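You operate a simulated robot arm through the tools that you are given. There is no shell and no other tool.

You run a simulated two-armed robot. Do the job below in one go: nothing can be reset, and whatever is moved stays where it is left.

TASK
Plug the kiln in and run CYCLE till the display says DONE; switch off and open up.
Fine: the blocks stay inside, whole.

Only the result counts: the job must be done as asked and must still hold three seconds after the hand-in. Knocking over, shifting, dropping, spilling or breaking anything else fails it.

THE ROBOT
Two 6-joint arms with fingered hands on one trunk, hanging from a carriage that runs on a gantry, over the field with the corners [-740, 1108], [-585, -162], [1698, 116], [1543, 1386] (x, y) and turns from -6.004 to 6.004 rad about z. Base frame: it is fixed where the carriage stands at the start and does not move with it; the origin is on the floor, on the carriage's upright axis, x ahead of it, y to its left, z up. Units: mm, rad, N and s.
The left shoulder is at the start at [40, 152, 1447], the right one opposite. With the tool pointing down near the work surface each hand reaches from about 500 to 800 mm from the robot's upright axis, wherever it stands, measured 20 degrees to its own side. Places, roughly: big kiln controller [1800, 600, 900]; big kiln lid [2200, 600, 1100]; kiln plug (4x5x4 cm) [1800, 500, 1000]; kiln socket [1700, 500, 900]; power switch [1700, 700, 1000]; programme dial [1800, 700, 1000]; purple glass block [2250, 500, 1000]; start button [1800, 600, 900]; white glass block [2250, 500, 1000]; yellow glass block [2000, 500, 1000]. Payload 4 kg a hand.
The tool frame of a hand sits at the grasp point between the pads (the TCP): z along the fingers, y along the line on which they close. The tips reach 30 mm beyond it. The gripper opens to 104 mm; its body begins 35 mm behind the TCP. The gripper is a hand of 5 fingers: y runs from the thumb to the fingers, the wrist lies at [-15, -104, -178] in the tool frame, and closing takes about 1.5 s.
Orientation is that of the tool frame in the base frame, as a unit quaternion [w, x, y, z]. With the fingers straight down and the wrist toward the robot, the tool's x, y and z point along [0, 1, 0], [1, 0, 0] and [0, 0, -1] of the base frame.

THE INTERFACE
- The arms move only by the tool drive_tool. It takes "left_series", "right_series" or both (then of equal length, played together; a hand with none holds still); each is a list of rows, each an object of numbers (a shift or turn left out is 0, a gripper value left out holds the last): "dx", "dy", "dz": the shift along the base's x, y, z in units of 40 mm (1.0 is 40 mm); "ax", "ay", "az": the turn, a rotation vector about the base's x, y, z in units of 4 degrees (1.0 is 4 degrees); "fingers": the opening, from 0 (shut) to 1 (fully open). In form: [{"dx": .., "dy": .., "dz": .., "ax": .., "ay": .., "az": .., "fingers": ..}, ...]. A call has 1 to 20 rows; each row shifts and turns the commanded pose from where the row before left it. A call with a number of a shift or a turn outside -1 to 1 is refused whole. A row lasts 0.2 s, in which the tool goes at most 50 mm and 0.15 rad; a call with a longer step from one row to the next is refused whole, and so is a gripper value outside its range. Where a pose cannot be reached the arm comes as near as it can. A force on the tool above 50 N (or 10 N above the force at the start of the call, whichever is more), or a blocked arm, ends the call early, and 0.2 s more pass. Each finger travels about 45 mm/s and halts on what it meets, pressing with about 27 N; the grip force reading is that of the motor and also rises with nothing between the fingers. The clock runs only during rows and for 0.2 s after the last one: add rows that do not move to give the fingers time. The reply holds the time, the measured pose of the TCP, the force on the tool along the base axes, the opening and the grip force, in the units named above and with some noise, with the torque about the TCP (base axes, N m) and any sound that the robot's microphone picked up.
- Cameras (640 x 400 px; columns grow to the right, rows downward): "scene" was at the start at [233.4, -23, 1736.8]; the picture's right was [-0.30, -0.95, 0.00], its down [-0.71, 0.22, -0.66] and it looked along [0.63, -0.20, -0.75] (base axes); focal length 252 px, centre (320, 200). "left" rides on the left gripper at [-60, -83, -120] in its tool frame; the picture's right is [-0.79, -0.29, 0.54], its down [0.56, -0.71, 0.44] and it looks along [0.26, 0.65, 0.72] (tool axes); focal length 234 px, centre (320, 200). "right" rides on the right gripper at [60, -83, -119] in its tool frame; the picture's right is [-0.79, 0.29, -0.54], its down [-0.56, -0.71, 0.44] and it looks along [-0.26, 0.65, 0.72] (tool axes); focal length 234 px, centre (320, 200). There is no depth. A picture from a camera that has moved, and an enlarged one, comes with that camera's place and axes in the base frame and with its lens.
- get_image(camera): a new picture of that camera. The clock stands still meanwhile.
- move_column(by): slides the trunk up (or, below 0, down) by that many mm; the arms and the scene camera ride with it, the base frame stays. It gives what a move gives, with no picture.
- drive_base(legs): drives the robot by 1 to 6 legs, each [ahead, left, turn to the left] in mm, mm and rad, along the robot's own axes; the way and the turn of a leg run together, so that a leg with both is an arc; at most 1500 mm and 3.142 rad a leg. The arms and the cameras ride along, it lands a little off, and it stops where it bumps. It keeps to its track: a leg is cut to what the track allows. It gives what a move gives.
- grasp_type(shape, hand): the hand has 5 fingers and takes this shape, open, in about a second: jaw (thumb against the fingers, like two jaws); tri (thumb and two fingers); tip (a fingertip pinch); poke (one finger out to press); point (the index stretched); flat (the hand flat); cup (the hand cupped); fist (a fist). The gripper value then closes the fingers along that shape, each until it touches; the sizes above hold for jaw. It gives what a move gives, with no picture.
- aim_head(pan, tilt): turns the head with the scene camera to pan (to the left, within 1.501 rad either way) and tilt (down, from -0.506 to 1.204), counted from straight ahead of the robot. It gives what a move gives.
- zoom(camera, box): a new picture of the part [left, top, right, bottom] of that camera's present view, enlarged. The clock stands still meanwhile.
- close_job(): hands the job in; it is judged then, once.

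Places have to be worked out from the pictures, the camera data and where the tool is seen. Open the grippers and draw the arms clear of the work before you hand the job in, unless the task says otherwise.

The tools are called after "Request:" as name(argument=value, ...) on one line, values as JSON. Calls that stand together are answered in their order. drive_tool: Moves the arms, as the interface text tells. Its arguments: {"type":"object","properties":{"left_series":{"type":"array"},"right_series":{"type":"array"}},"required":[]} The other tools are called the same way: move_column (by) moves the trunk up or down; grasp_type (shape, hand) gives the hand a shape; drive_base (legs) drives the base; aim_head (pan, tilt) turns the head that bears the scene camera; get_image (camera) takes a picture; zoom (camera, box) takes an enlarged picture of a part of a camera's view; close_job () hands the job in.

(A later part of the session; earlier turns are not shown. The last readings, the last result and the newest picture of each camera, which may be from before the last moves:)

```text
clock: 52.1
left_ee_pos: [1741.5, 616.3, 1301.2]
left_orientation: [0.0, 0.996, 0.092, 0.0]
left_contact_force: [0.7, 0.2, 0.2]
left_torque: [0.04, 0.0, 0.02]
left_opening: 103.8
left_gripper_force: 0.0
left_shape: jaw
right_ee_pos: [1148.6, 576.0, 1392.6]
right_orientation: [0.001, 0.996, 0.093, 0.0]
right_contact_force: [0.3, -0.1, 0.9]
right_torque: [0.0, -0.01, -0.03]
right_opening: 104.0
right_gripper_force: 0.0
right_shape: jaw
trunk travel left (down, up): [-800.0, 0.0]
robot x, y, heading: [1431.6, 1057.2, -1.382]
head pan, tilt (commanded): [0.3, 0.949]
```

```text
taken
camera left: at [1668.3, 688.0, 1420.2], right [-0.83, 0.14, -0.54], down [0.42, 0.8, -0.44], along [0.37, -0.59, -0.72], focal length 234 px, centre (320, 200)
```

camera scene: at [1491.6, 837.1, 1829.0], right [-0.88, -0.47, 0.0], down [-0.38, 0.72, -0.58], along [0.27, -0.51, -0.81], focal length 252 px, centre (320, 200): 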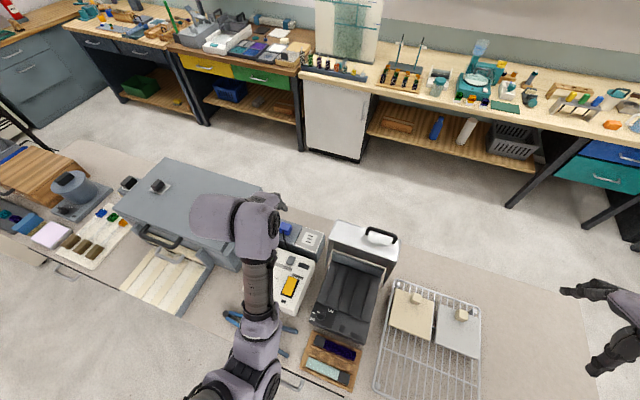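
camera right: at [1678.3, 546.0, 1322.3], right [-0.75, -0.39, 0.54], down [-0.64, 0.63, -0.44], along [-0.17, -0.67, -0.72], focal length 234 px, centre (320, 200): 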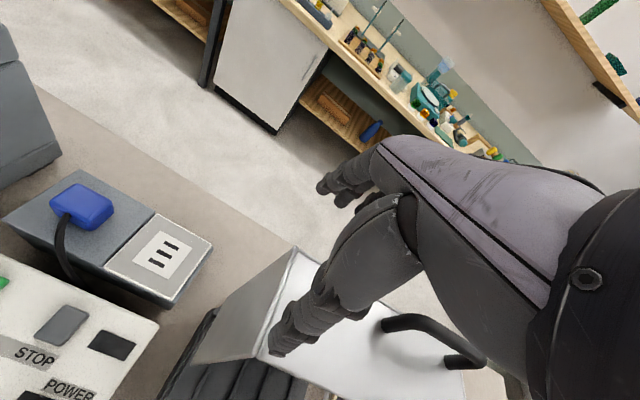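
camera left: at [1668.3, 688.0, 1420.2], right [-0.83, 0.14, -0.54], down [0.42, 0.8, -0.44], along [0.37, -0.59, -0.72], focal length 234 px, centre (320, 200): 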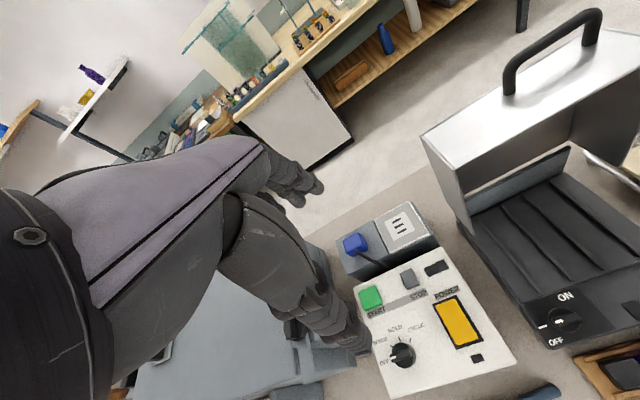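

The left hand's yaw now matches the table. I move it above the plug at z≈1130 for a closer look.

Request:
drive_tool(left_series=[{"dx": 0.38, "dy": -0.55, "dz": -0.7, "az": -0.15}, {"dx": 0.38, "dy": -0.55, "dz": -0.7, "az": -0.15}, {"dx": 0.38, "dy": -0.55, "dz": -0.7, "az": -0.15}, {"dx": 0.38, "dy": -0.55, "dz": -0.7, "az": -0.15}, {"dx": 0.38, "dy": -0.55, "dz": -0.7, "az": -0.15}, {"dx": 0.38, "dy": -0.55, "dz": -0.7, "az": -0.15}])

Request:
get_image(camera="left")

Request:
zoom(camera="scene", box=[200, 190, 340, 330])

```text
clock: 53.5
left_ee_pos: [1835.2, 483.6, 1131.5]
left_orientation: [-0.001, 0.998, 0.062, 0.0]
left_contact_force: [0.1, -0.6, -0.3]
left_torque: [0.0, -0.01, -0.03]
left_opening: 103.6
left_gripper_force: 0.1
left_shape: jaw
right_ee_pos: [1148.5, 576.9, 1393.3]
right_orientation: [0.001, 0.996, 0.094, 0.0]
right_contact_force: [0.1, -0.7, 0.2]
right_torque: [0.02, 0.02, -0.02]
right_opening: 103.7
right_gripper_force: 0.1
right_shape: jaw
trunk travel left (down, up): [-800.0, 0.0]
robot x, y, heading: [1430.1, 1056.1, -1.383]
head pan, tilt (commanded): [0.3, 0.949]
```

```text
taken
camera left: at [1765.2, 559.2, 1252.1], right [-0.82, 0.19, -0.54], down [0.47, 0.77, -0.44], along [0.33, -0.61, -0.72], focal length 234 px, centre (320, 200)
```

left: 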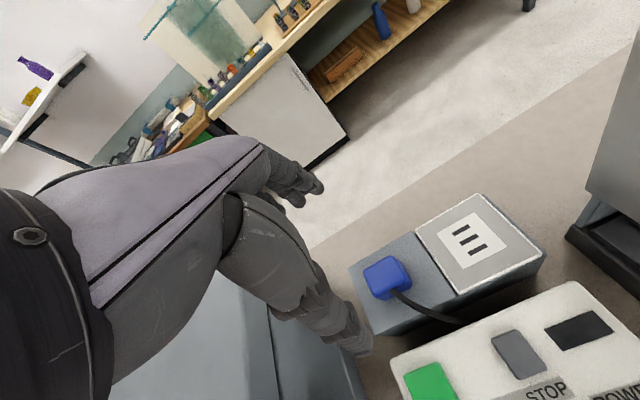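

```text
2.86 times, centred on (270, 260) of scene
camera zoom: at [1491.7, 837.1, 1829.0], right [-0.88, -0.47, 0.0], down [-0.38, 0.72, -0.58], along [0.27, -0.51, -0.81], focal length 721 px, centre (463, 29)
```

zoom: 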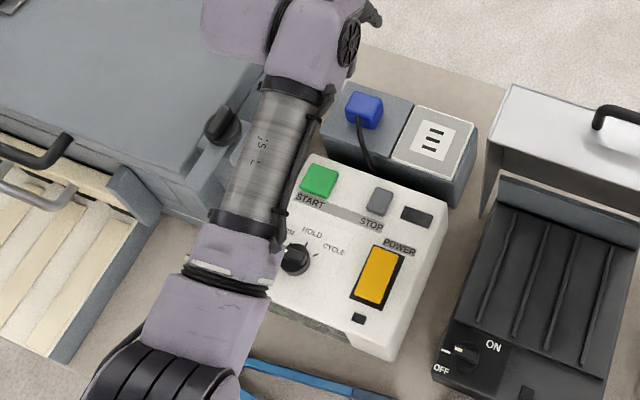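

The left hand reached the spot without trouble. I zoom the left wrist camera on the plug and socket.

Request:
zoom(camera="left", box=[340, 180, 560, 340])

Request:
zoom(camera="left", box=[350, 240, 440, 310])

Request:
zoom(camera="scene", box=[260, 205, 340, 265])

```text
2.50 times, centred on (450, 260) of left
camera zoom: at [1765.2, 559.2, 1252.1], right [-0.82, 0.19, -0.54], down [0.47, 0.77, -0.44], along [0.33, -0.61, -0.72], focal length 585 px, centre (-5, 50)
```

zoom: 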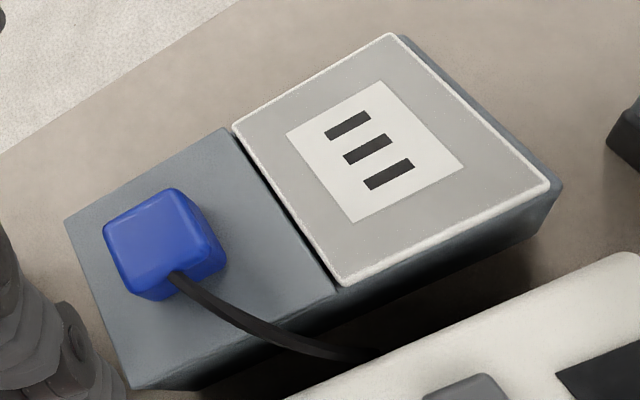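

```text
5.71 times, centred on (395, 275) of left
camera zoom: at [1765.2, 559.2, 1252.1], right [-0.82, 0.19, -0.54], down [0.47, 0.77, -0.44], along [0.33, -0.61, -0.72], focal length 1338 px, centre (-109, -229)
```

zoom: 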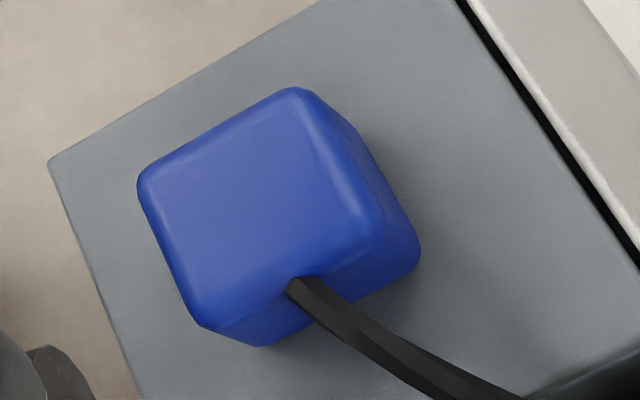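

```text
6.67 times, centred on (300, 235) of scene
camera zoom: at [1491.7, 837.1, 1829.0], right [-0.88, -0.47, 0.0], down [-0.38, 0.72, -0.58], along [0.27, -0.51, -0.81], focal length 1682 px, centre (453, -33)
```

zoom: 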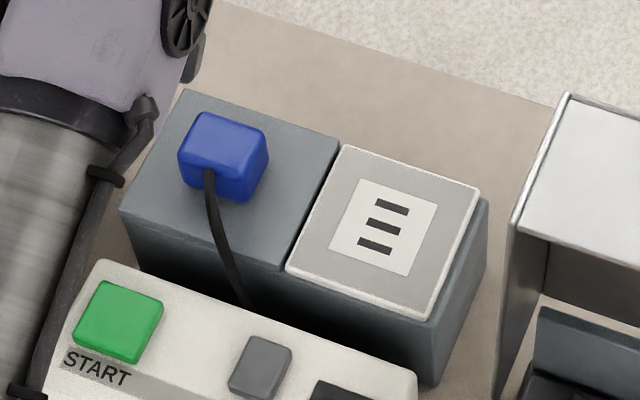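

The plug body is ≈40×36×30 mm (top ≈984) on the slab (≈954), centre ≈(1833,477), prongs presumably down; the cord leaves the middle of its +y face. I descend part way with the thumb aimed at the +x half of that face, beside the cord.

Request:
drive_tool(left_series=[{"dx": 0.07, "dy": -0.05, "dz": -0.8, "fingers": 0.7}, {"dx": 0.07, "dy": -0.05, "dz": -0.8}, {"dx": 0.06, "dy": -0.03, "dz": -0.6}, {}, {}])

Request:
get_image(camera="left")

Request:
zoom(camera="scene", box=[240, 190, 340, 265])

```text
clock: 54.7
left_ee_pos: [1842.5, 478.0, 1044.4]
left_orientation: [0.0, 0.998, 0.061, 0.0]
left_contact_force: [-0.3, -0.9, -0.4]
left_torque: [-0.01, 0.02, 0.01]
left_opening: 73.1
left_gripper_force: 0.0
left_shape: jaw
right_ee_pos: [1149.1, 575.5, 1392.9]
right_orientation: [0.0, 0.996, 0.094, 0.001]
right_contact_force: [0.2, -0.4, -0.2]
right_torque: [0.03, 0.01, 0.03]
right_opening: 103.5
right_gripper_force: 0.2
right_shape: jaw
trunk travel left (down, up): [-800.0, 0.0]
robot x, y, heading: [1428.7, 1056.3, -1.382]
head pan, tilt (commanded): [0.3, 0.949]
```

```text
taken
camera left: at [1772.8, 554.0, 1164.0], right [-0.82, 0.19, -0.54], down [0.47, 0.77, -0.44], along [0.33, -0.61, -0.72], focal length 234 px, centre (320, 200)
```

left: 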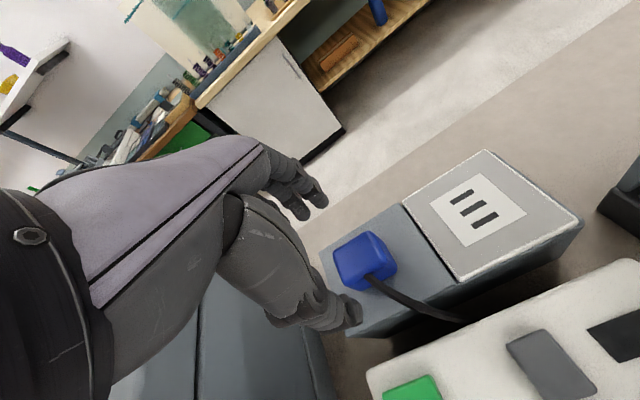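

```text
5.33 times, centred on (290, 228) of scene
camera zoom: at [1491.7, 837.1, 1829.0], right [-0.88, -0.47, 0.0], down [-0.38, 0.72, -0.58], along [0.27, -0.51, -0.81], focal length 1346 px, centre (480, 53)
```

zoom: 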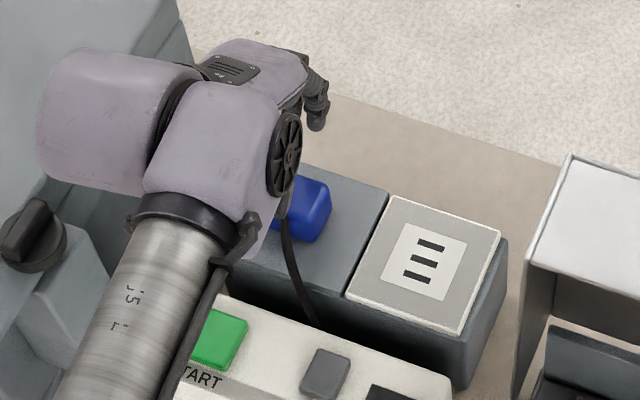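

The wrist's side cylinder would pass close above the kiln's latch knob on the way down. I tilt the hand about 8° around the table's x so the wrist sits higher and farther from the knob, and look again.

Request:
drive_tool(left_series=[{"ax": 0.993, "ay": 0.12, "dy": -0.05}, {"ax": 0.993, "ay": 0.12, "dy": -0.05}, {}])

Request:
zoom(camera="left", box=[240, 140, 480, 360])

Request:
zoom(camera="scene", box=[220, 180, 340, 270])

```text
clock: 55.5
left_ee_pos: [1841.2, 474.2, 1044.1]
left_orientation: [-0.071, 0.996, 0.061, -0.004]
left_contact_force: [-0.5, -0.6, 0.0]
left_torque: [0.0, 0.03, 0.01]
left_opening: 73.2
left_gripper_force: 0.1
left_shape: jaw
right_ee_pos: [1148.0, 575.1, 1392.9]
right_orientation: [0.001, 0.996, 0.093, 0.0]
right_contact_force: [-0.8, 0.5, -0.2]
right_torque: [-0.01, 0.02, -0.04]
right_opening: 104.0
right_gripper_force: 0.1
right_shape: jaw
trunk travel left (down, up): [-800.0, 0.0]
robot x, y, heading: [1430.0, 1056.5, -1.384]
head pan, tilt (commanded): [0.3, 0.949]
```

```text
1.82 times, centred on (360, 250) of left
camera zoom: at [1773.9, 533.3, 1174.9], right [-0.83, 0.26, -0.5], down [0.46, 0.82, -0.33], along [0.32, -0.5, -0.8], focal length 426 px, centre (247, 109)
```

zoom: 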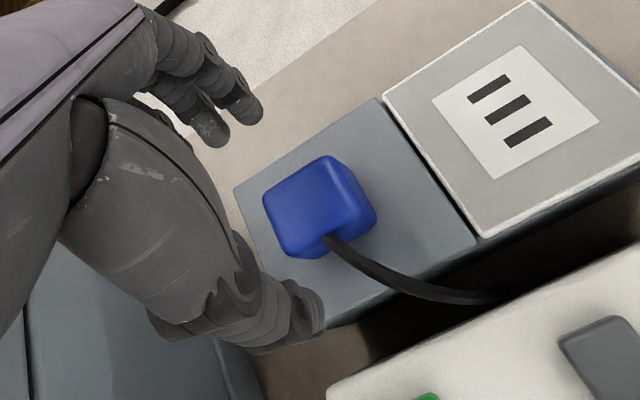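

```text
4.44 times, centred on (280, 225) of scene
camera zoom: at [1491.7, 837.1, 1829.0], right [-0.88, -0.47, 0.0], down [-0.38, 0.72, -0.58], along [0.27, -0.51, -0.81], focal length 1122 px, centre (498, 89)
```

zoom: 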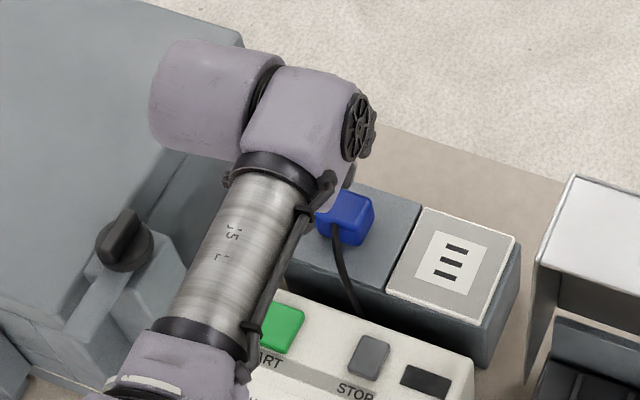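

The thumb would land close to the cord, so I shift the hand 4 mm more to +x and then descend to z≈991 with the fingers open around the plug.

Request:
drive_tool(left_series=[{"dx": 0.1, "dy": 0.01, "dz": -0.4}, {"dz": -0.4}, {"dz": -0.35}, {"dz": -0.18}, {}])

Request:
zoom(camera="left", box=[240, 140, 480, 360])

Request:
zoom(camera="scene", box=[220, 180, 340, 270])

```text
clock: 56.7
left_ee_pos: [1846.0, 477.1, 990.4]
left_orientation: [-0.07, 0.996, 0.061, -0.005]
left_contact_force: [0.5, -0.5, 0.1]
left_torque: [0.0, 0.03, -0.02]
left_opening: 73.1
left_gripper_force: 0.0
left_shape: jaw
right_ee_pos: [1148.1, 575.8, 1393.2]
right_orientation: [0.001, 0.996, 0.093, 0.0]
right_contact_force: [0.7, 0.1, 0.7]
right_torque: [0.0, -0.02, -0.01]
right_opening: 103.6
right_gripper_force: 0.1
right_shape: jaw
trunk travel left (down, up): [-800.0, 0.0]
robot x, y, heading: [1431.8, 1058.8, -1.383]
head pan, tilt (commanded): [0.3, 0.949]
```

```text
1.82 times, centred on (360, 250) of left
camera zoom: at [1778.4, 535.1, 1120.8], right [-0.83, 0.26, -0.5], down [0.46, 0.82, -0.33], along [0.32, -0.5, -0.8], focal length 426 px, centre (247, 109)
```

zoom: 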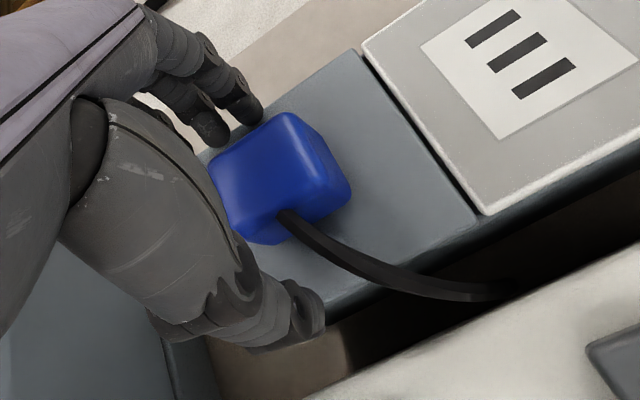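

```text
4.44 times, centred on (280, 225) of scene
camera zoom: at [1491.7, 837.1, 1829.0], right [-0.88, -0.47, 0.0], down [-0.38, 0.72, -0.58], along [0.27, -0.51, -0.81], focal length 1122 px, centre (498, 89)
```

zoom: 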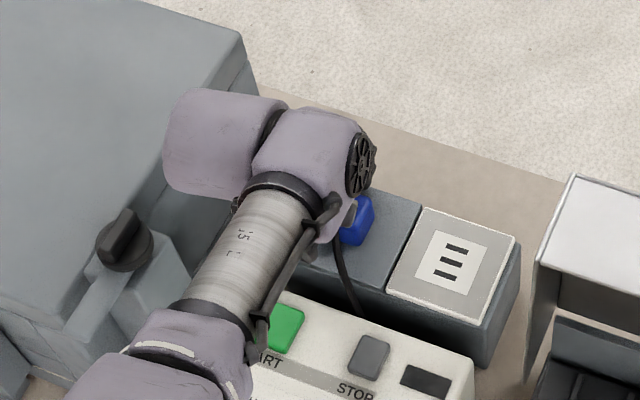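

The plug sits about 13 mm to −x of the TCP and nearly centred between thumb and fingers; the thumb should miss the cord. I make a tiny correction and close the hand.

Request:
drive_tool(left_series=[{"dx": -0.04, "dy": -0.06}, {"fingers": 0.0}, {}, {}, {}, {}, {}, {}])

Request:
zoom(camera="left", box=[240, 140, 480, 360])

```text
clock: 58.5
left_ee_pos: [1843.5, 474.2, 989.0]
left_orientation: [-0.07, 0.996, 0.06, -0.005]
left_contact_force: [-0.5, 0.3, 1.9]
left_torque: [0.03, 0.01, 0.01]
left_opening: 31.6
left_gripper_force: 27.4
left_shape: jaw
right_ee_pos: [1147.8, 574.7, 1393.2]
right_orientation: [0.001, 0.996, 0.093, 0.001]
right_contact_force: [-0.9, -0.5, -0.3]
right_torque: [-0.01, -0.02, 0.0]
right_opening: 103.8
right_gripper_force: 0.1
right_shape: jaw
trunk travel left (down, up): [-800.0, 0.0]
robot x, y, heading: [1429.3, 1054.9, -1.388]
head pan, tilt (commanded): [0.3, 0.949]
```

```text
1.82 times, centred on (360, 250) of left
camera zoom: at [1776.5, 532.9, 1121.0], right [-0.83, 0.26, -0.5], down [0.46, 0.82, -0.33], along [0.32, -0.5, -0.8], focal length 426 px, centre (247, 109)
```

zoom: 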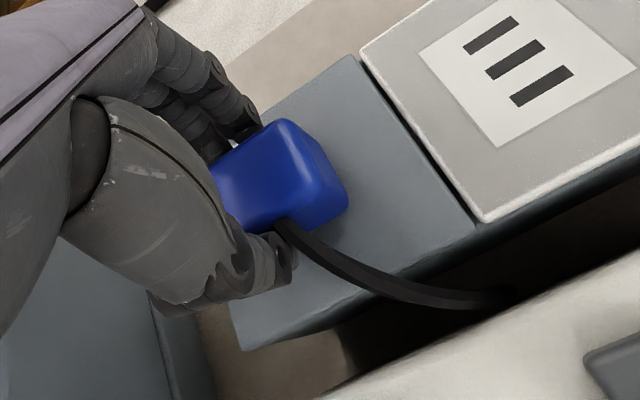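

The plug is gripped (opening 31.6, 27 N) with the thumb just beside the cord. I lift it gently and check.

Request:
drive_tool(left_series=[{"dz": 0.25}, {"dz": 0.25}, {"dz": 0.25}, {"dz": 0.25}, {"dz": 0.25}, {"dz": 0.25}, {}])

Request:
get_image(camera="left")

Request:
zoom(camera="scene", box=[220, 180, 340, 270])

```text
clock: 60.1
left_ee_pos: [1844.7, 471.9, 1050.1]
left_orientation: [-0.069, 0.996, 0.062, -0.004]
left_contact_force: [0.0, 0.0, -0.6]
left_torque: [-0.01, -0.01, 0.02]
left_opening: 31.8
left_gripper_force: 27.4
left_shape: jaw
right_ee_pos: [1148.4, 575.5, 1392.6]
right_orientation: [0.001, 0.996, 0.093, 0.001]
right_contact_force: [0.0, 0.3, 0.7]
right_torque: [0.04, -0.02, -0.01]
right_opening: 104.0
right_gripper_force: 0.0
right_shape: jaw
trunk travel left (down, up): [-800.0, 0.0]
robot x, y, heading: [1433.8, 1057.5, -1.387]
head pan, tilt (commanded): [0.3, 0.949]
```

```text
taken
camera left: at [1777.6, 531.6, 1180.8], right [-0.83, 0.26, -0.5], down [0.46, 0.82, -0.33], along [0.32, -0.5, -0.8], focal length 234 px, centre (320, 200)
```

left: 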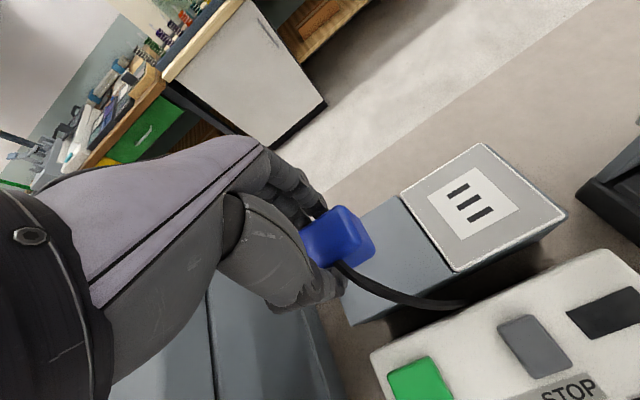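

```text
4.44 times, centred on (280, 225) of scene
camera zoom: at [1491.7, 837.1, 1828.9], right [-0.88, -0.47, 0.0], down [-0.38, 0.72, -0.58], along [0.27, -0.51, -0.81], focal length 1122 px, centre (498, 89)
```

zoom: 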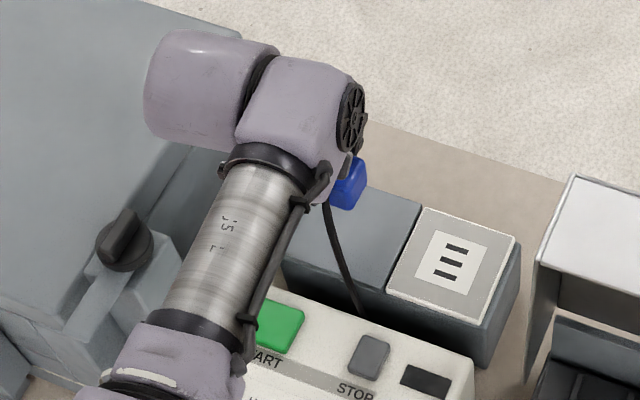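

The plug is up with the hand. I carry it above the socket at the same height.

Request:
drive_tool(left_series=[{"dx": -0.6, "dy": -0.07}, {"dx": -0.6, "dy": -0.07}, {"dx": -0.6, "dy": -0.07}, {"dx": -0.6, "dy": -0.07}, {}, {}])

Request:
get_image(camera="left")

Request:
zoom(camera="left", box=[270, 150, 450, 300])

Request:
zoom(camera="scene", box=[240, 180, 360, 270])

```text
clock: 61.5
left_ee_pos: [1747.7, 463.1, 1051.4]
left_orientation: [-0.069, 0.996, 0.061, -0.005]
left_contact_force: [0.8, -0.4, -1.3]
left_torque: [-0.01, 0.01, 0.04]
left_opening: 31.5
left_gripper_force: 27.5
left_shape: jaw
right_ee_pos: [1148.2, 577.5, 1392.4]
right_orientation: [0.001, 0.996, 0.093, -0.001]
right_contact_force: [-1.0, 0.3, -0.8]
right_torque: [0.01, 0.03, -0.02]
right_opening: 104.0
right_gripper_force: 0.1
right_shape: jaw
trunk travel left (down, up): [-800.0, 0.0]
robot x, y, heading: [1430.4, 1060.5, -1.383]
head pan, tilt (commanded): [0.3, 0.949]
```

```text
taken
camera left: at [1680.1, 521.2, 1181.5], right [-0.83, 0.26, -0.5], down [0.46, 0.82, -0.33], along [0.32, -0.5, -0.8], focal length 234 px, centre (320, 200)
```

left: 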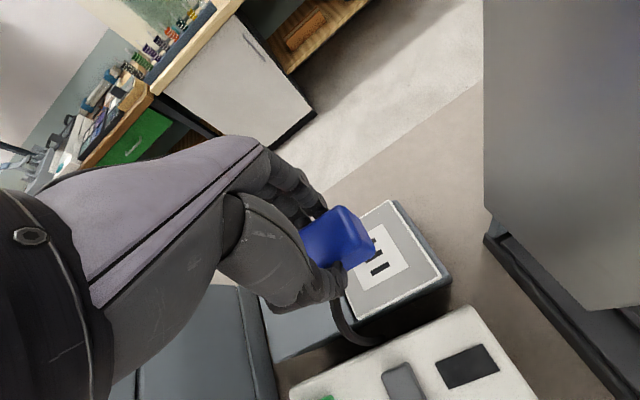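

```text
2.67 times, centred on (360, 225) of left
camera zoom: at [1680.1, 521.2, 1181.5], right [-0.83, 0.26, -0.5], down [0.46, 0.82, -0.33], along [0.32, -0.5, -0.8], focal length 624 px, centre (213, 133)
```

zoom: 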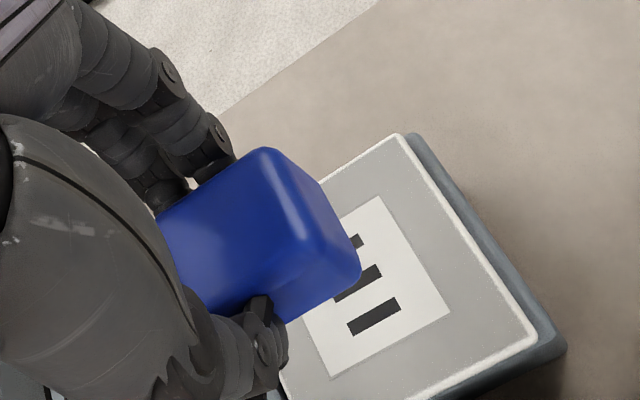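

```text
4.44 times, centred on (300, 225) of scene
camera zoom: at [1491.7, 837.1, 1828.9], right [-0.88, -0.47, 0.0], down [-0.38, 0.72, -0.58], along [0.27, -0.51, -0.81], focal length 1122 px, centre (409, 89)
```

zoom: 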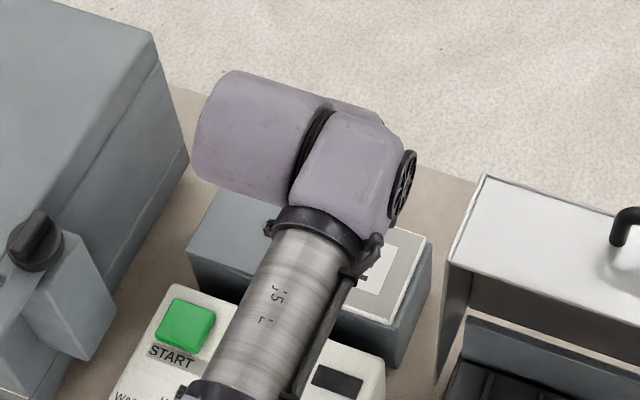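

The plug hangs roughly over the slots; I estimate an offset of about (−2,+1.5) mm still to correct. I lower it to just above the plate with that correction and look again.

Request:
drive_tool(left_series=[{"dx": -0.04, "dy": 0.03, "dz": -0.3}, {"dz": -0.3}, {"dz": -0.3}, {}, {}])

Request:
zoom(camera="left", box=[270, 150, 430, 280])

Request:
zoom(camera="left", box=[320, 200, 390, 260])

```text
clock: 62.7
left_ee_pos: [1746.2, 462.4, 1014.0]
left_orientation: [-0.07, 0.996, 0.061, -0.004]
left_contact_force: [1.0, 0.0, -1.1]
left_torque: [-0.01, -0.03, -0.02]
left_opening: 31.3
left_gripper_force: 27.1
left_shape: jaw
right_ee_pos: [1148.5, 576.2, 1391.6]
right_orientation: [0.001, 0.996, 0.093, 0.0]
right_contact_force: [-0.2, 0.2, 0.4]
right_torque: [0.04, 0.01, -0.03]
right_opening: 103.9
right_gripper_force: 0.1
right_shape: jaw
trunk travel left (down, up): [-800.0, 0.0]
robot x, y, heading: [1429.3, 1057.0, -1.384]
head pan, tilt (commanded): [0.3, 0.949]
```

```text
3.08 times, centred on (350, 215) of left
camera zoom: at [1679.6, 522.3, 1146.1], right [-0.83, 0.26, -0.5], down [0.46, 0.82, -0.33], along [0.32, -0.5, -0.8], focal length 720 px, centre (228, 154)
```

zoom: 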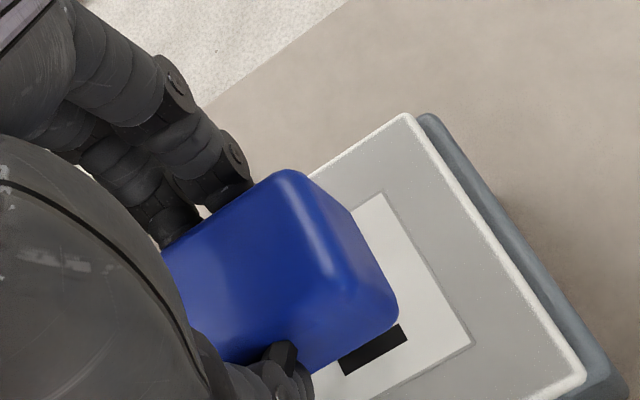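

```text
6.67 times, centred on (355, 230) of left
camera zoom: at [1679.6, 522.3, 1146.1], right [-0.83, 0.26, -0.5], down [0.46, 0.82, -0.33], along [0.32, -0.5, -0.8], focal length 1561 px, centre (87, 0)
```

zoom: 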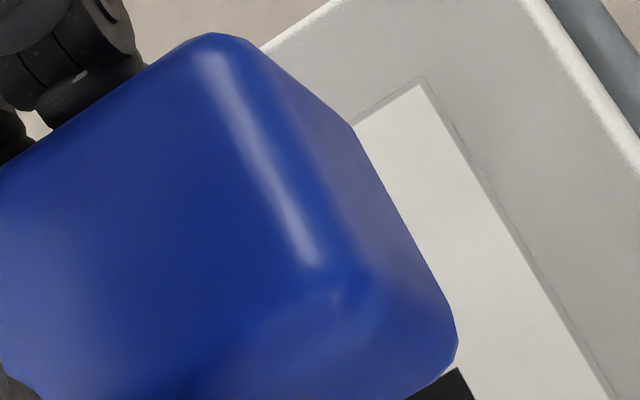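

Same-image comparison shows the plug about 6 mm too far to +x relative to the white label. I correct this and look again before pushing down.

Request:
drive_tool(left_series=[{"dx": -0.14, "dy": 0.02, "dz": -0.15}, {"dz": -0.1}, {}, {}])

Request:
zoom(camera="left", box=[300, 180, 420, 280])

Request:
zoom(camera="scene", box=[270, 200, 350, 260])

```text
clock: 63.7
left_ee_pos: [1740.6, 463.9, 1004.7]
left_orientation: [-0.07, 0.996, 0.061, -0.004]
left_contact_force: [0.6, -0.2, -1.3]
left_torque: [-0.01, 0.01, 0.04]
left_opening: 31.5
left_gripper_force: 26.6
left_shape: jaw
right_ee_pos: [1147.9, 576.2, 1392.2]
right_orientation: [0.001, 0.996, 0.093, 0.0]
right_contact_force: [0.2, 0.7, -0.7]
right_torque: [-0.01, 0.0, -0.01]
right_opening: 104.0
right_gripper_force: 0.0
right_shape: jaw
trunk travel left (down, up): [-800.0, 0.0]
robot x, y, heading: [1430.9, 1056.2, -1.386]
head pan, tilt (commanded): [0.3, 0.949]
```

```text
4.00 times, centred on (360, 230) of left
camera zoom: at [1673.8, 523.0, 1135.5], right [-0.83, 0.26, -0.5], down [0.46, 0.82, -0.33], along [0.32, -0.5, -0.8], focal length 937 px, centre (160, 80)
```

zoom: 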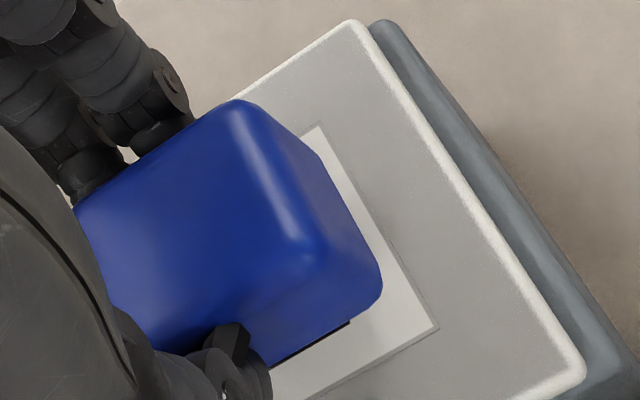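

```text
6.67 times, centred on (310, 230) of scene
camera zoom: at [1491.7, 837.1, 1828.9], right [-0.88, -0.47, 0.0], down [-0.38, 0.72, -0.58], along [0.27, -0.51, -0.81], focal length 1682 px, centre (387, 0)
```

zoom: 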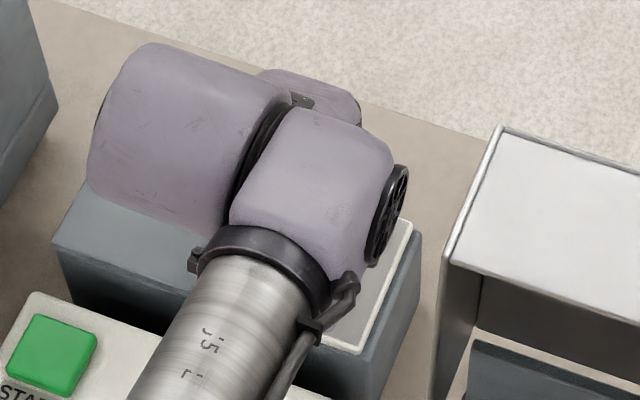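

The plug is now centred over the label within about a millimetre. I push it down in small steps, watching the force.

Request:
drive_tool(left_series=[{"dx": -0.02, "dz": -0.05}, {"dz": -0.05}, {"dz": -0.05}, {"dz": -0.05}, {"dz": -0.05}, {}])

Request:
zoom(camera="left", box=[300, 180, 420, 280])

```text
clock: 65.1
left_ee_pos: [1740.3, 464.5, 995.4]
left_orientation: [-0.07, 0.996, 0.06, -0.004]
left_contact_force: [0.3, -0.2, -1.1]
left_torque: [-0.02, 0.0, -0.03]
left_opening: 31.7
left_gripper_force: 26.8
left_shape: jaw
right_ee_pos: [1148.4, 576.3, 1392.4]
right_orientation: [0.001, 0.996, 0.092, 0.0]
right_contact_force: [0.1, -0.1, 0.0]
right_torque: [0.01, 0.0, -0.01]
right_opening: 103.9
right_gripper_force: 0.0
right_shape: jaw
trunk travel left (down, up): [-800.0, 0.0]
robot x, y, heading: [1431.6, 1058.3, -1.387]
head pan, tilt (commanded): [0.3, 0.949]
```

```text
4.00 times, centred on (360, 230) of left
camera zoom: at [1672.5, 522.8, 1125.5], right [-0.83, 0.26, -0.5], down [0.46, 0.82, -0.33], along [0.32, -0.5, -0.8], focal length 937 px, centre (160, 80)
```

zoom: 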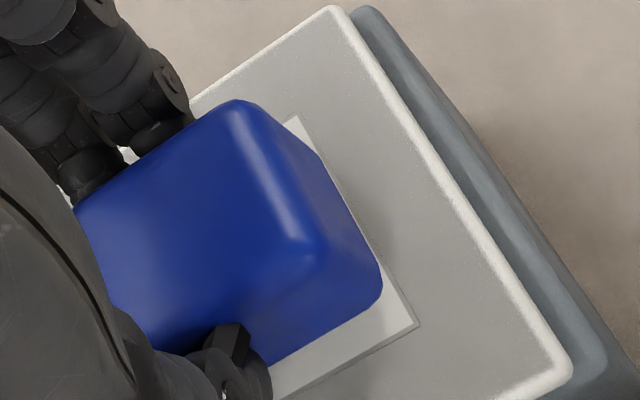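

Still no contact force and the alignment looks good. I continue lowering until it seats.

Request:
drive_tool(left_series=[{"dz": -0.05}, {"dz": -0.05}, {"dz": -0.05}, {"dz": -0.05}, {"dz": -0.05}, {}])

Request:
zoom(camera="left", box=[300, 180, 420, 280])

```text
clock: 66.5
left_ee_pos: [1740.5, 460.8, 987.4]
left_orientation: [-0.068, 0.996, 0.061, -0.005]
left_contact_force: [-2.1, 4.5, 27.0]
left_torque: [0.1, 0.06, 0.0]
left_opening: 33.5
left_gripper_force: 27.0
left_shape: jaw
right_ee_pos: [1149.0, 575.1, 1394.2]
right_orientation: [0.0, 0.996, 0.093, 0.001]
right_contact_force: [-0.9, 0.6, -0.6]
right_torque: [-0.02, 0.0, -0.02]
right_opening: 103.7
right_gripper_force: 0.1
right_shape: jaw
trunk travel left (down, up): [-800.0, 0.0]
robot x, y, heading: [1428.4, 1058.5, -1.384]
head pan, tilt (commanded): [0.3, 0.949]
```

```text
4.00 times, centred on (360, 230) of left
camera zoom: at [1672.6, 520.3, 1117.8], right [-0.83, 0.26, -0.5], down [0.46, 0.82, -0.34], along [0.32, -0.51, -0.8], focal length 937 px, centre (160, 80)
```

zoom: 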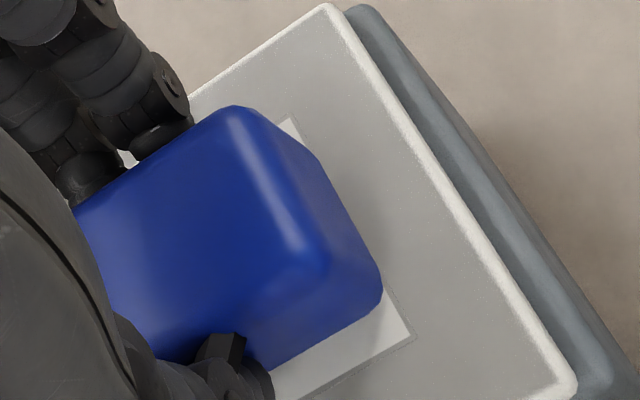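

Contact: 27 N upward at z≈987. I press a little more to make sure the plug seats, then check for a sound or indicator.

Request:
drive_tool(left_series=[{"dz": -0.04}, {"dz": -0.04}, {}, {}])

Request:
get_image(camera="left")

Request:
get_image(camera="scene")

```text
clock: 67.5
left_ee_pos: [1740.6, 459.7, 986.4]
left_orientation: [-0.067, 0.996, 0.061, -0.005]
left_contact_force: [-5.0, 5.1, 38.1]
left_torque: [0.22, 0.15, -0.01]
left_opening: 35.3
left_gripper_force: 26.8
left_shape: jaw
right_ee_pos: [1148.9, 575.2, 1393.9]
right_orientation: [0.002, 0.996, 0.094, 0.001]
right_contact_force: [0.2, 0.0, 0.3]
right_torque: [0.02, 0.03, -0.02]
right_opening: 103.7
right_gripper_force: 0.0
right_shape: jaw
trunk travel left (down, up): [-800.0, 0.0]
robot x, y, heading: [1428.3, 1059.0, -1.384]
head pan, tilt (commanded): [0.3, 0.949]
```

```text
taken
camera left: at [1673.0, 519.1, 1115.5], right [-0.83, 0.26, -0.5], down [0.46, 0.82, -0.34], along [0.32, -0.51, -0.8], focal length 234 px, centre (320, 200)
```

left: 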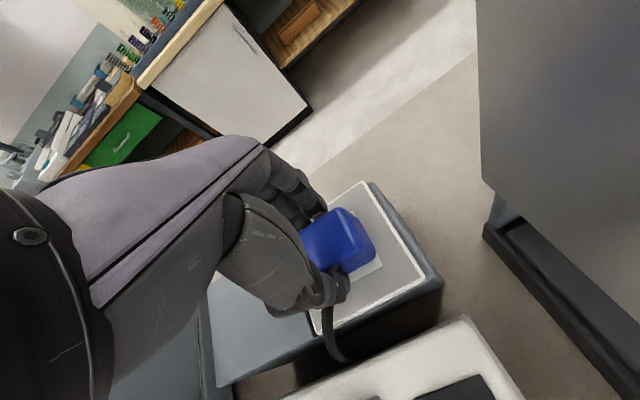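

```text
taken
camera scene: at [1491.8, 836.5, 1829.5], right [-0.88, -0.47, 0.0], down [-0.38, 0.72, -0.58], along [0.27, -0.52, -0.81], focal length 252 px, centre (320, 200)
```

scene: 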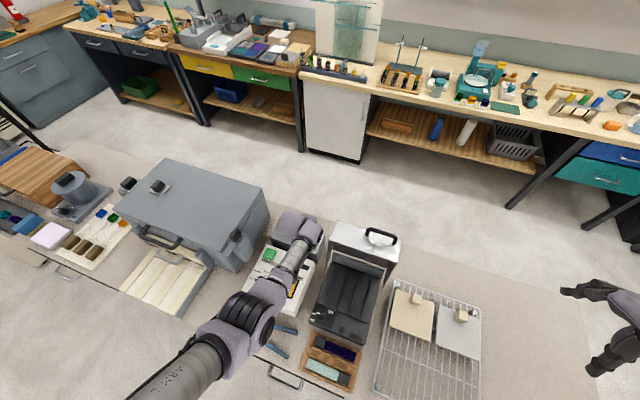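

The force rose to 38 N without a sound; the fingertips may also touch the plate. I open the hand and back off a little to inspect how the plug sits.

Request:
drive_tool(left_series=[{"fingers": 0.6}, {}, {}, {}, {"dz": 0.3}, {"dz": 0.5}, {"dz": 0.5}, {"dz": 0.5}, {"dz": 0.5}, {}])

Request:
get_image(camera="left")

Request:
zoom(camera="left", box=[290, 180, 430, 300])

```text
clock: 69.7
left_ee_pos: [1739.6, 463.5, 1074.2]
left_orientation: [-0.069, 0.996, 0.061, -0.005]
left_contact_force: [1.1, 0.0, 0.0]
left_torque: [0.01, -0.02, -0.01]
left_opening: 61.9
left_gripper_force: 0.1
left_shape: jaw
right_ee_pos: [1148.9, 575.7, 1391.6]
right_orientation: [0.0, 0.996, 0.093, 0.001]
right_contact_force: [0.1, 0.5, 0.5]
right_torque: [0.02, 0.01, 0.0]
right_opening: 103.8
right_gripper_force: 0.1
right_shape: jaw
trunk travel left (down, up): [-800.0, 0.0]
robot x, y, heading: [1430.1, 1056.0, -1.391]
head pan, tilt (commanded): [0.3, 0.949]
```

```text
taken
camera left: at [1672.1, 523.3, 1204.2], right [-0.83, 0.26, -0.5], down [0.46, 0.82, -0.33], along [0.32, -0.5, -0.8], focal length 234 px, centre (320, 200)
```

left: 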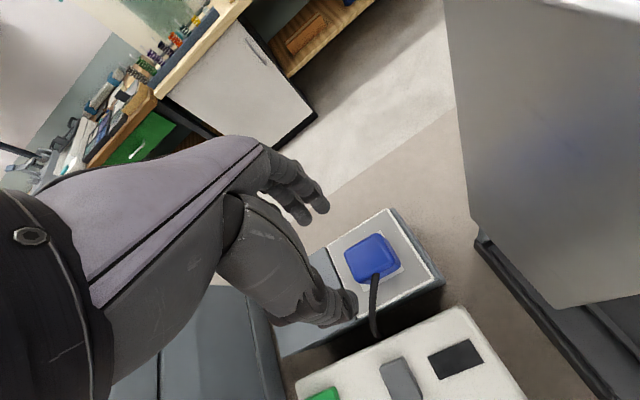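

```text
3.33 times, centred on (360, 240) of left
camera zoom: at [1672.1, 523.3, 1204.2], right [-0.83, 0.26, -0.5], down [0.46, 0.82, -0.33], along [0.32, -0.5, -0.8], focal length 781 px, centre (187, 67)
```

zoom: 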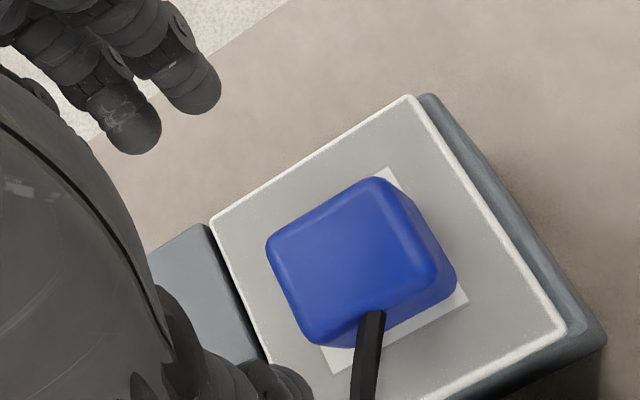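

The plug rests on the plate but looks about 3 mm too far to −x relative to the label centre, so it is probably not seated. I go back down, re-grip it and shift it +x.

Request:
drive_tool(left_series=[{"dz": -0.6}, {"dz": -0.6}, {"dz": -0.6}, {"dz": -0.25}, {"fingers": 0.0}, {}, {}, {}, {}])

Request:
zoom(camera="left", box=[290, 180, 430, 300])

```text
clock: 71.7
left_ee_pos: [1739.3, 461.3, 990.2]
left_orientation: [-0.07, 0.996, 0.061, -0.004]
left_contact_force: [0.3, 0.1, 1.5]
left_torque: [0.0, 0.02, 0.01]
left_opening: 32.1
left_gripper_force: 27.3
left_shape: jaw
right_ee_pos: [1148.5, 575.3, 1392.8]
right_orientation: [0.001, 0.996, 0.093, 0.0]
right_contact_force: [-0.6, 0.3, 0.4]
right_torque: [-0.02, -0.01, 0.0]
right_opening: 103.6
right_gripper_force: 0.0
right_shape: jaw
trunk travel left (down, up): [-800.0, 0.0]
robot x, y, heading: [1430.3, 1056.5, -1.378]
head pan, tilt (commanded): [0.3, 0.949]
```

```text
3.33 times, centred on (360, 240) of left
camera zoom: at [1672.0, 521.5, 1121.1], right [-0.83, 0.26, -0.5], down [0.46, 0.82, -0.33], along [0.32, -0.5, -0.8], focal length 781 px, centre (187, 67)
```

zoom: 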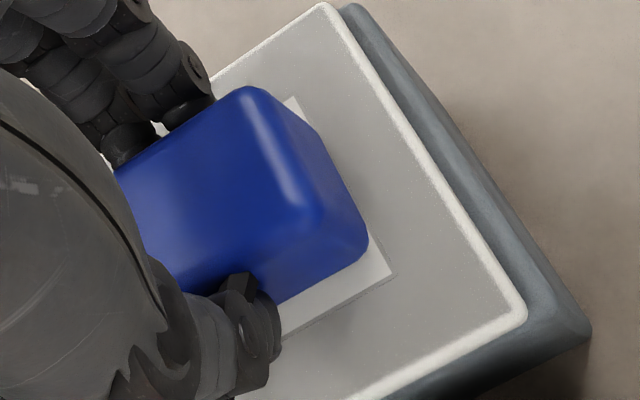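

Re-gripped. To test whether it is seated I try a tiny +x shift and read the side force.

Request:
drive_tool(left_series=[{"dx": 0.03}, {"dx": 0.03}, {}])

```text
clock: 72.5
left_ee_pos: [1742.9, 463.4, 991.8]
left_orientation: [-0.07, 0.996, 0.061, -0.004]
left_contact_force: [-0.3, 0.0, -0.4]
left_torque: [0.04, 0.02, 0.01]
left_opening: 31.5
left_gripper_force: 27.5
left_shape: jaw
right_ee_pos: [1147.4, 575.7, 1392.8]
right_orientation: [0.001, 0.996, 0.093, 0.0]
right_contact_force: [0.3, -1.1, 0.0]
right_torque: [0.03, -0.04, 0.04]
right_opening: 103.7
right_gripper_force: 0.1
right_shape: jaw
trunk travel left (down, up): [-800.0, 0.0]
robot x, y, heading: [1428.7, 1058.0, -1.387]
head pan, tilt (commanded): [0.3, 0.949]
```

It slides freely, so it is not seated. Re-deriving the parked-plug-to-socket distance from several pictures gives about (−99,−12); I have moved (−101.6,−9), so I correct by (+1.8,−2.4) and press again.

Request:
drive_tool(left_series=[{"dx": 0.045, "dy": -0.06}, {}, {"dz": -0.04}, {"dz": -0.04}, {"dz": -0.03}, {}])

Request:
zoom(camera="left", box=[290, 180, 430, 300])

```text
clock: 73.9
left_ee_pos: [1744.7, 460.0, 988.2]
left_orientation: [-0.068, 0.996, 0.061, -0.004]
left_contact_force: [-4.5, 7.0, 17.3]
left_torque: [0.07, 0.16, -0.03]
left_opening: 32.6
left_gripper_force: 27.5
left_shape: jaw
right_ee_pos: [1147.7, 576.7, 1392.5]
right_orientation: [0.001, 0.996, 0.093, 0.001]
right_contact_force: [0.3, -0.2, -0.1]
right_torque: [0.01, 0.01, -0.01]
right_opening: 103.8
right_gripper_force: 0.0
right_shape: jaw
trunk travel left (down, up): [-800.0, 0.0]
robot x, y, heading: [1431.1, 1060.9, -1.381]
head pan, tilt (commanded): [0.3, 0.949]
heard: snap
```

```text
3.33 times, centred on (360, 240) of left
camera zoom: at [1676.7, 519.1, 1119.1], right [-0.83, 0.26, -0.5], down [0.46, 0.82, -0.34], along [0.32, -0.51, -0.8], focal length 781 px, centre (187, 67)
```

zoom: 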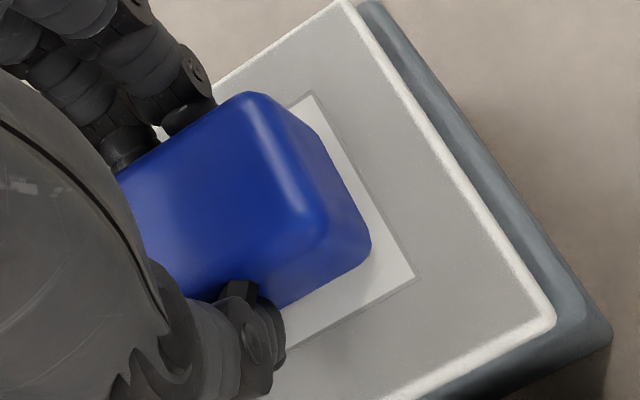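

A snap was heard: the plug has seated. I release it and rise clear.

Request:
drive_tool(left_series=[{"fingers": 0.65}, {}, {}, {}, {"dz": 0.3}, {"dz": 0.6}, {"dz": 0.8}, {"dz": 0.8}, {"dz": 0.8}, {"dz": 0.8}, {"dz": 0.8}, {}])

Request:
get_image(camera="left")

```text
clock: 76.5
left_ee_pos: [1744.1, 461.2, 1179.9]
left_orientation: [-0.07, 0.996, 0.061, -0.004]
left_contact_force: [0.3, 0.0, 0.5]
left_torque: [-0.04, -0.01, 0.02]
left_opening: 67.1
left_gripper_force: 0.1
left_shape: jaw
right_ee_pos: [1147.8, 576.6, 1392.4]
right_orientation: [0.002, 0.996, 0.093, 0.0]
right_contact_force: [0.4, 0.3, 0.4]
right_torque: [0.0, 0.01, 0.01]
right_opening: 103.7
right_gripper_force: 0.1
right_shape: jaw
trunk travel left (down, up): [-800.0, 0.0]
robot x, y, heading: [1431.6, 1056.4, -1.387]
head pan, tilt (commanded): [0.3, 0.949]
```

```text
taken
camera left: at [1676.5, 520.2, 1310.8], right [-0.83, 0.26, -0.5], down [0.46, 0.82, -0.33], along [0.32, -0.5, -0.8], focal length 234 px, centre (320, 200)
```

left: 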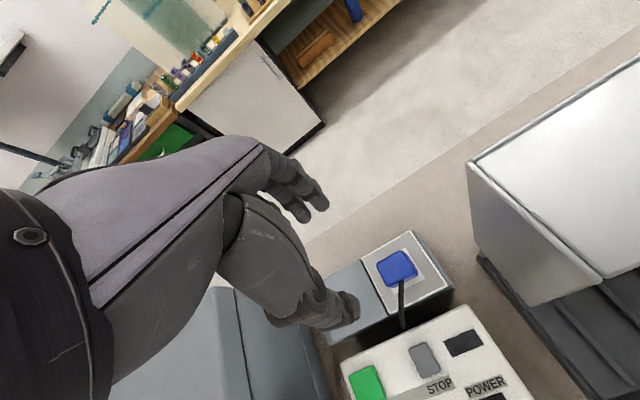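

The plug sits in the socket. For the dial and buttons I'll use a single extended finger; I give the left hand the poke shape and look at where its tip is.

Request:
grasp_type(shape="poke", hand="left")

Request:
get_image(camera="left")

Request:
zoom(camera="scene", box=[220, 170, 360, 290])

```text
clock: 77.4
left_ee_pos: [1743.8, 461.2, 1179.6]
left_orientation: [-0.07, 0.996, 0.061, -0.005]
left_contact_force: [-0.4, 0.0, 0.0]
left_torque: [0.03, 0.01, 0.01]
left_opening: 0.0
left_gripper_force: 0.0
left_shape: poke
right_ee_pos: [1148.2, 575.9, 1393.6]
right_orientation: [0.001, 0.996, 0.093, 0.001]
right_contact_force: [-0.2, 1.2, -0.2]
right_torque: [0.01, 0.01, -0.02]
right_opening: 104.0
right_gripper_force: 0.0
right_shape: jaw
trunk travel left (down, up): [-800.0, 0.0]
robot x, y, heading: [1431.2, 1057.5, -1.386]
head pan, tilt (commanded): [0.3, 0.949]
```

```text
taken
camera left: at [1676.4, 520.3, 1310.4], right [-0.83, 0.26, -0.5], down [0.46, 0.82, -0.33], along [0.32, -0.5, -0.8], focal length 234 px, centre (320, 200)
```

left: 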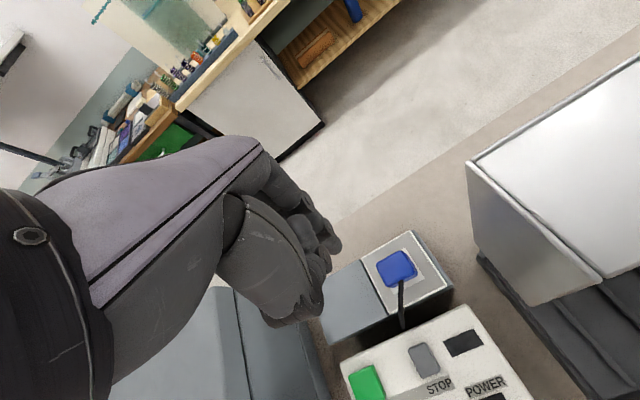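

```text
3.33 times, centred on (290, 230) of scene
camera zoom: at [1491.7, 837.1, 1829.0], right [-0.88, -0.47, 0.0], down [-0.38, 0.72, -0.58], along [0.27, -0.51, -0.81], focal length 841 px, centre (420, 100)
```

zoom: 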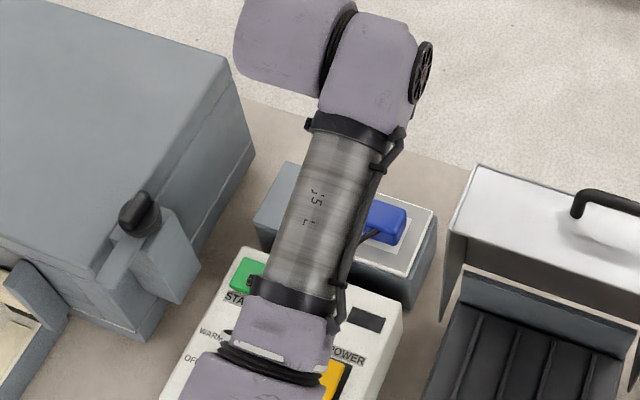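

Request:
zoom(camera="left", box=[210, 140, 370, 340])

Request:
grasp_type(shape="point", hand="left")

Request:
zoom(camera="left", box=[210, 140, 370, 340])

```text
2.00 times, centred on (290, 240) of left
camera zoom: at [1676.4, 520.3, 1310.4], right [-0.83, 0.26, -0.5], down [0.46, 0.82, -0.33], along [0.32, -0.5, -0.8], focal length 468 px, centre (380, 120)
```

zoom: 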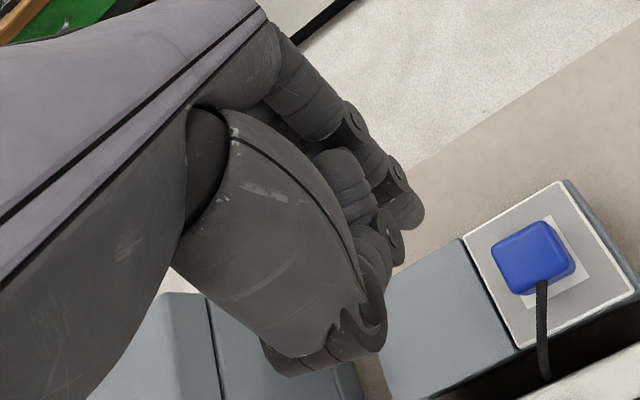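

```text
clock: 78.3
left_ee_pos: [1744.2, 461.5, 1180.0]
left_orientation: [-0.07, 0.996, 0.061, -0.005]
left_contact_force: [-0.4, 0.5, -0.4]
left_torque: [0.02, -0.02, -0.01]
left_opening: 0.1
left_gripper_force: 0.1
left_shape: point
right_ee_pos: [1147.6, 576.6, 1394.0]
right_orientation: [0.001, 0.996, 0.094, 0.0]
right_contact_force: [-0.3, -0.9, -0.5]
right_torque: [0.0, 0.0, 0.02]
right_opening: 103.8
right_gripper_force: 0.1
right_shape: jaw
trunk travel left (down, up): [-800.0, 0.0]
robot x, y, heading: [1432.2, 1056.7, -1.382]
head pan, tilt (commanded): [0.3, 0.949]
```

```text
2.00 times, centred on (290, 240) of left
camera zoom: at [1676.4, 520.2, 1310.4], right [-0.83, 0.26, -0.5], down [0.46, 0.82, -0.33], along [0.32, -0.5, -0.8], focal length 468 px, centre (380, 120)
```

zoom: 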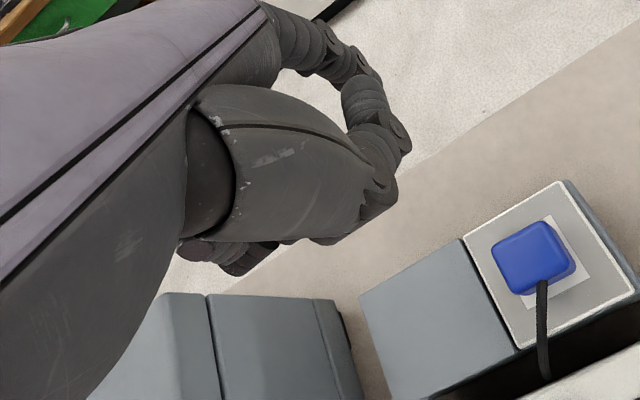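

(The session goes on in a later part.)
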